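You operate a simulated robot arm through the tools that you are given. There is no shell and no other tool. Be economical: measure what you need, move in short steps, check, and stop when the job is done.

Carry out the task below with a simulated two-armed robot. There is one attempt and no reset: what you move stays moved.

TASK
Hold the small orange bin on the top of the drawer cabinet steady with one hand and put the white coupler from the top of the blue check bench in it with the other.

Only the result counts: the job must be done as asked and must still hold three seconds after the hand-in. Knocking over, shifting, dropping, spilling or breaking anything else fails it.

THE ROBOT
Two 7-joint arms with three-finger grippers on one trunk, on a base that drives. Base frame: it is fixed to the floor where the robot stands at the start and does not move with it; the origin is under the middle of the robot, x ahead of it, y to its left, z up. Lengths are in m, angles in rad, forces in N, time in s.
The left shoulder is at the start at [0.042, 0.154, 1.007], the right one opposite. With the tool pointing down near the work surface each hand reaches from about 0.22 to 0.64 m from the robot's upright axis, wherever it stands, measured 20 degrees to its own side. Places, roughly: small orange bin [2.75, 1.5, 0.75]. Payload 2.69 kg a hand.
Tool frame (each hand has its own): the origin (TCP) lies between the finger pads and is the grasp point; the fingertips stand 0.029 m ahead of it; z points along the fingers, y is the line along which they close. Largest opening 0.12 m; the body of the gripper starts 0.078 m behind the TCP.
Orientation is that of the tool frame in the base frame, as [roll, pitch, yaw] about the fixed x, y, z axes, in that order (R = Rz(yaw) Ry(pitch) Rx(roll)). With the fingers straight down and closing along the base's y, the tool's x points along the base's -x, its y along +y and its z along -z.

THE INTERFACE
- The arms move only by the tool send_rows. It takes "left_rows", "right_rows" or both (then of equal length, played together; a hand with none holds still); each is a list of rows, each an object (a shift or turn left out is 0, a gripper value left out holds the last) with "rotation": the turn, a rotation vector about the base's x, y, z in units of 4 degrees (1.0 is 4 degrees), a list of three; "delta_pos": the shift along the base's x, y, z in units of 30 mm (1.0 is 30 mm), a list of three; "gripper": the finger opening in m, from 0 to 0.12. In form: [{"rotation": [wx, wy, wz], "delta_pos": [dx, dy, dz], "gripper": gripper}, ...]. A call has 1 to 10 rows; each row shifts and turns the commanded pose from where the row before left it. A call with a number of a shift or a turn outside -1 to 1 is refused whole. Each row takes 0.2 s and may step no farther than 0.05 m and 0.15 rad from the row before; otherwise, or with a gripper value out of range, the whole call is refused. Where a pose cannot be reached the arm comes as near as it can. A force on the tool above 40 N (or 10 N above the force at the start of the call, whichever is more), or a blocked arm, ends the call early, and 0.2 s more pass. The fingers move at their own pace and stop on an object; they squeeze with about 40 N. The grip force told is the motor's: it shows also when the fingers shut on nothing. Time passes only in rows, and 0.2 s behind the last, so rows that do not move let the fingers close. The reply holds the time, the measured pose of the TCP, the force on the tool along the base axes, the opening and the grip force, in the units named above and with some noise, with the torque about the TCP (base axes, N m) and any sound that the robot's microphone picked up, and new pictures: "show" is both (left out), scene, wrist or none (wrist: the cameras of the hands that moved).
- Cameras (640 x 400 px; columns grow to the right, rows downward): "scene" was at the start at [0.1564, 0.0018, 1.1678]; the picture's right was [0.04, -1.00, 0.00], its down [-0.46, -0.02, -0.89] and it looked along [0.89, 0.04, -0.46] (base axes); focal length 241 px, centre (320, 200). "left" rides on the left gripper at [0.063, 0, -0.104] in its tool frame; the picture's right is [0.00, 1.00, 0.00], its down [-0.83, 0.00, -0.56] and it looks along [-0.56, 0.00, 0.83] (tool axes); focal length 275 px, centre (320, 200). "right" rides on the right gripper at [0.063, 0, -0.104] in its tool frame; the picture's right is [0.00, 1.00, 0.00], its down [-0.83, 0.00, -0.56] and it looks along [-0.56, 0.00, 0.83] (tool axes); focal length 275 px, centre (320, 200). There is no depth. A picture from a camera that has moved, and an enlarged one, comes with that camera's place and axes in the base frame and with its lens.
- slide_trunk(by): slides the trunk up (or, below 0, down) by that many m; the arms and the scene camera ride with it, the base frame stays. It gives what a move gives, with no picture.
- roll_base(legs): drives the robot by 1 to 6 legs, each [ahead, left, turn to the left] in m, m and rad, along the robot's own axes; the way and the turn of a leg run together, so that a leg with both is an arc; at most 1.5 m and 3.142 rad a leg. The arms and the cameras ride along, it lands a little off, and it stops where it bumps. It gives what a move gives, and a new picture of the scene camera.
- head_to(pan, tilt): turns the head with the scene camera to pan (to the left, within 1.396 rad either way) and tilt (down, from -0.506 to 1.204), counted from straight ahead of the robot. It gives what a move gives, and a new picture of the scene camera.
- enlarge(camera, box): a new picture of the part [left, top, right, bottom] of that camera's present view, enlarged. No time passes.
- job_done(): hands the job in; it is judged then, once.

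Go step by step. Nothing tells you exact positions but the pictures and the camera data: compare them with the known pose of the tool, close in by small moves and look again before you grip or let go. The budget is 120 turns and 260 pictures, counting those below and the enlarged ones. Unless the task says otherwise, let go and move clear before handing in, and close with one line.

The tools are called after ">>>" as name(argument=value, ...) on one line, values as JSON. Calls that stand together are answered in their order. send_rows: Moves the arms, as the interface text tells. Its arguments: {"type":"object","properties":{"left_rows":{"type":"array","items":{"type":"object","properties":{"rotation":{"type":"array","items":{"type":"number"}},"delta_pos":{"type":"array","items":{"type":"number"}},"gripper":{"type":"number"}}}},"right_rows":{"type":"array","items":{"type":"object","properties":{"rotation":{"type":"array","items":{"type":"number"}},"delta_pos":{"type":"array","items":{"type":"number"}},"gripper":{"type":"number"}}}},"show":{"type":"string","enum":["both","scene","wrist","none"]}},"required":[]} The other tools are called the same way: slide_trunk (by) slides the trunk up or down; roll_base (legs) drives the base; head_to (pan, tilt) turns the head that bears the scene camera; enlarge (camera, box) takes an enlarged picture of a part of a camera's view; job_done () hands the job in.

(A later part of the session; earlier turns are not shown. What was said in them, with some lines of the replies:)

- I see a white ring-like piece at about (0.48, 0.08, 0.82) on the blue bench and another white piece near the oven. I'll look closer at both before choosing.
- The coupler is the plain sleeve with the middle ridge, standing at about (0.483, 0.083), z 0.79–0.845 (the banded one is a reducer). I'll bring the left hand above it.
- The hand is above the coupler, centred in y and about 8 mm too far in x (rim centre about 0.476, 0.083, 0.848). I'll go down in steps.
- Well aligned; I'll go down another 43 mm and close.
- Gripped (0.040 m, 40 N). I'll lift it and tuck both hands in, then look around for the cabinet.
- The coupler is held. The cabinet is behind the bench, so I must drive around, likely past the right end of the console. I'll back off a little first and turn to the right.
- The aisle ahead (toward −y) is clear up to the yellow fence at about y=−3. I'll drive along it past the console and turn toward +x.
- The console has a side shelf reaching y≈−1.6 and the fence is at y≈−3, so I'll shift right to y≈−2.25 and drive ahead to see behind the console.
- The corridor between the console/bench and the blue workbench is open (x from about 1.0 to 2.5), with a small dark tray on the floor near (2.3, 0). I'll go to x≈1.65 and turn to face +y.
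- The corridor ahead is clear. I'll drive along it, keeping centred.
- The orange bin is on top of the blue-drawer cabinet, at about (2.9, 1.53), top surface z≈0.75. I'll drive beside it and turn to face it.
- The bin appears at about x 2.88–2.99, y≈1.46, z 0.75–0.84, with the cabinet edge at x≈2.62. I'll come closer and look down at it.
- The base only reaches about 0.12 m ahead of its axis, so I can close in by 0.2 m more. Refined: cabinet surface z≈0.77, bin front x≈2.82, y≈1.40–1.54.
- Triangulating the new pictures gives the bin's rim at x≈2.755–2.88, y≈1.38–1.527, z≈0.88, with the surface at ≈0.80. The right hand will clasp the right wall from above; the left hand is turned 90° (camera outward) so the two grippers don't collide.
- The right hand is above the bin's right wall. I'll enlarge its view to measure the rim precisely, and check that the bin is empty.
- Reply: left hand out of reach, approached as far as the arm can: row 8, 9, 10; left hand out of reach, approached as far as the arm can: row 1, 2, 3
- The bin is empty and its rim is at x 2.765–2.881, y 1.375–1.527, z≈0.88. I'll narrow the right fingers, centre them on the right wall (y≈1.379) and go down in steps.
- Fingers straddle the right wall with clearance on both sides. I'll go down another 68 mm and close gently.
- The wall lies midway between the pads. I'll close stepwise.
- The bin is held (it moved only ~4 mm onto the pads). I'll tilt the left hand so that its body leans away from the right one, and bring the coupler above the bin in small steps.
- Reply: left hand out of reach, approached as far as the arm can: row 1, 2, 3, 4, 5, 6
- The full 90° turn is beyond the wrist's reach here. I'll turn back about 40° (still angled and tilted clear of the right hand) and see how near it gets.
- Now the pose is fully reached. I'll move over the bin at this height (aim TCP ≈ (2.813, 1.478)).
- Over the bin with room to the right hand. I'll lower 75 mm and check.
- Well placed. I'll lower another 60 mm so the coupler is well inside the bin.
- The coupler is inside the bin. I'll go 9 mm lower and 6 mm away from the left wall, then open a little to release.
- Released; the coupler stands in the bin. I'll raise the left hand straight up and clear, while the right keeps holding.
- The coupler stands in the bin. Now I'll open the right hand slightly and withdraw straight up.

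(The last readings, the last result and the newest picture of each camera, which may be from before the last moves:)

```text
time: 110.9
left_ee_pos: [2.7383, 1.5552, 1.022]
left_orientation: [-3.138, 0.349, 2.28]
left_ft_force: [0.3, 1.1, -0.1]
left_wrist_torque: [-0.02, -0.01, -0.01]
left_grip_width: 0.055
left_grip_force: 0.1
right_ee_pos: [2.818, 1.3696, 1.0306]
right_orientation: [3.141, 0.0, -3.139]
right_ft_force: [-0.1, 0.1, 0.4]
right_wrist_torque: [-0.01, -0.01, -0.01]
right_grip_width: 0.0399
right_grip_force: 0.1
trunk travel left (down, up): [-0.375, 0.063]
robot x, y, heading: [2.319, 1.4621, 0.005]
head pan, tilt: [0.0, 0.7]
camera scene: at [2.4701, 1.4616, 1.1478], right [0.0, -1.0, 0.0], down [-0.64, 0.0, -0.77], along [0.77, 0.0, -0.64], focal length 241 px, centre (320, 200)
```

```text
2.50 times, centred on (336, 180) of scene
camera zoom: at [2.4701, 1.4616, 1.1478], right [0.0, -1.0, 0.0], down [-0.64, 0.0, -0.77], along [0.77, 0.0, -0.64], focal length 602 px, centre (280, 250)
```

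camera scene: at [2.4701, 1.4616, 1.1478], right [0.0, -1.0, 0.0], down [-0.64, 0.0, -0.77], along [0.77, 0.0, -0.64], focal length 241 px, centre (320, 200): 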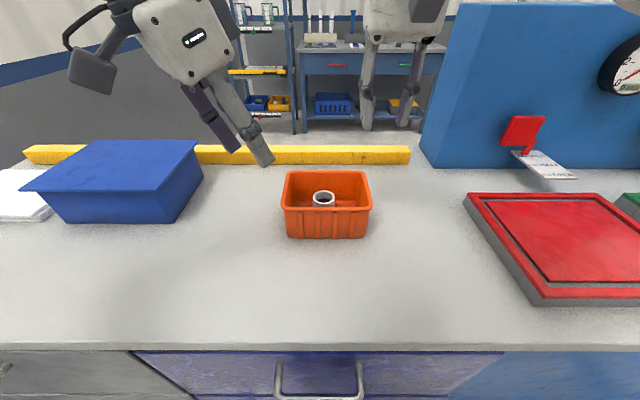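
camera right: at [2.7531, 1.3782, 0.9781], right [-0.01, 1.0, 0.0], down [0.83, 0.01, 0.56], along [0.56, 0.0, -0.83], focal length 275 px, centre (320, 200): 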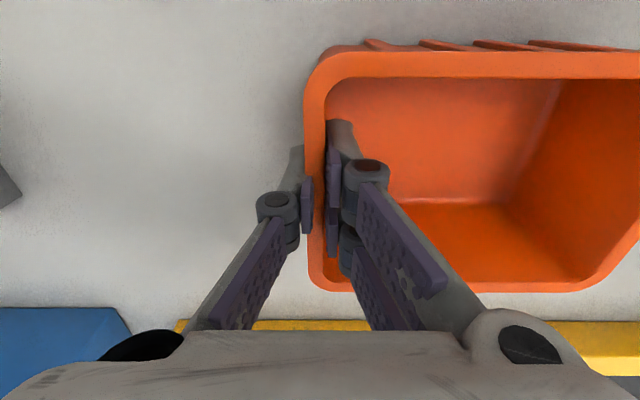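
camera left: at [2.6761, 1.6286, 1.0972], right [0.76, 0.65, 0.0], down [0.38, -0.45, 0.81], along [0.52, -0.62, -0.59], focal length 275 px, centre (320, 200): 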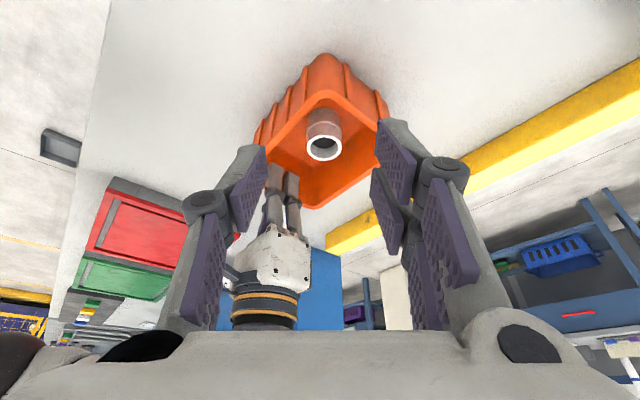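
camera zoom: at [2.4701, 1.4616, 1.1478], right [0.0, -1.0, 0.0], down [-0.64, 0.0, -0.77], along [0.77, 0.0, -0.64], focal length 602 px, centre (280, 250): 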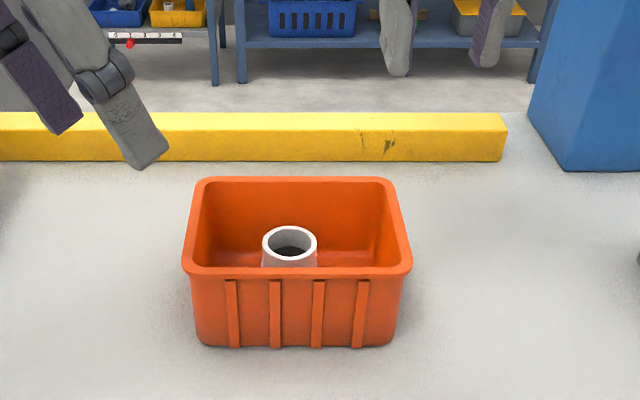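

The coupler stands in the orange bin, the bin is in place, and both hands are clear. I'm handing in.

>>> job_done()

```text
The job is handed in.
```

The white coupler from the blue check bench is standing in the orange bin. The right hand held the bin while the left put the coupler in, and both hands have let go. The bin slid about 4 mm when the right hand closed on its wall and did not move after that.
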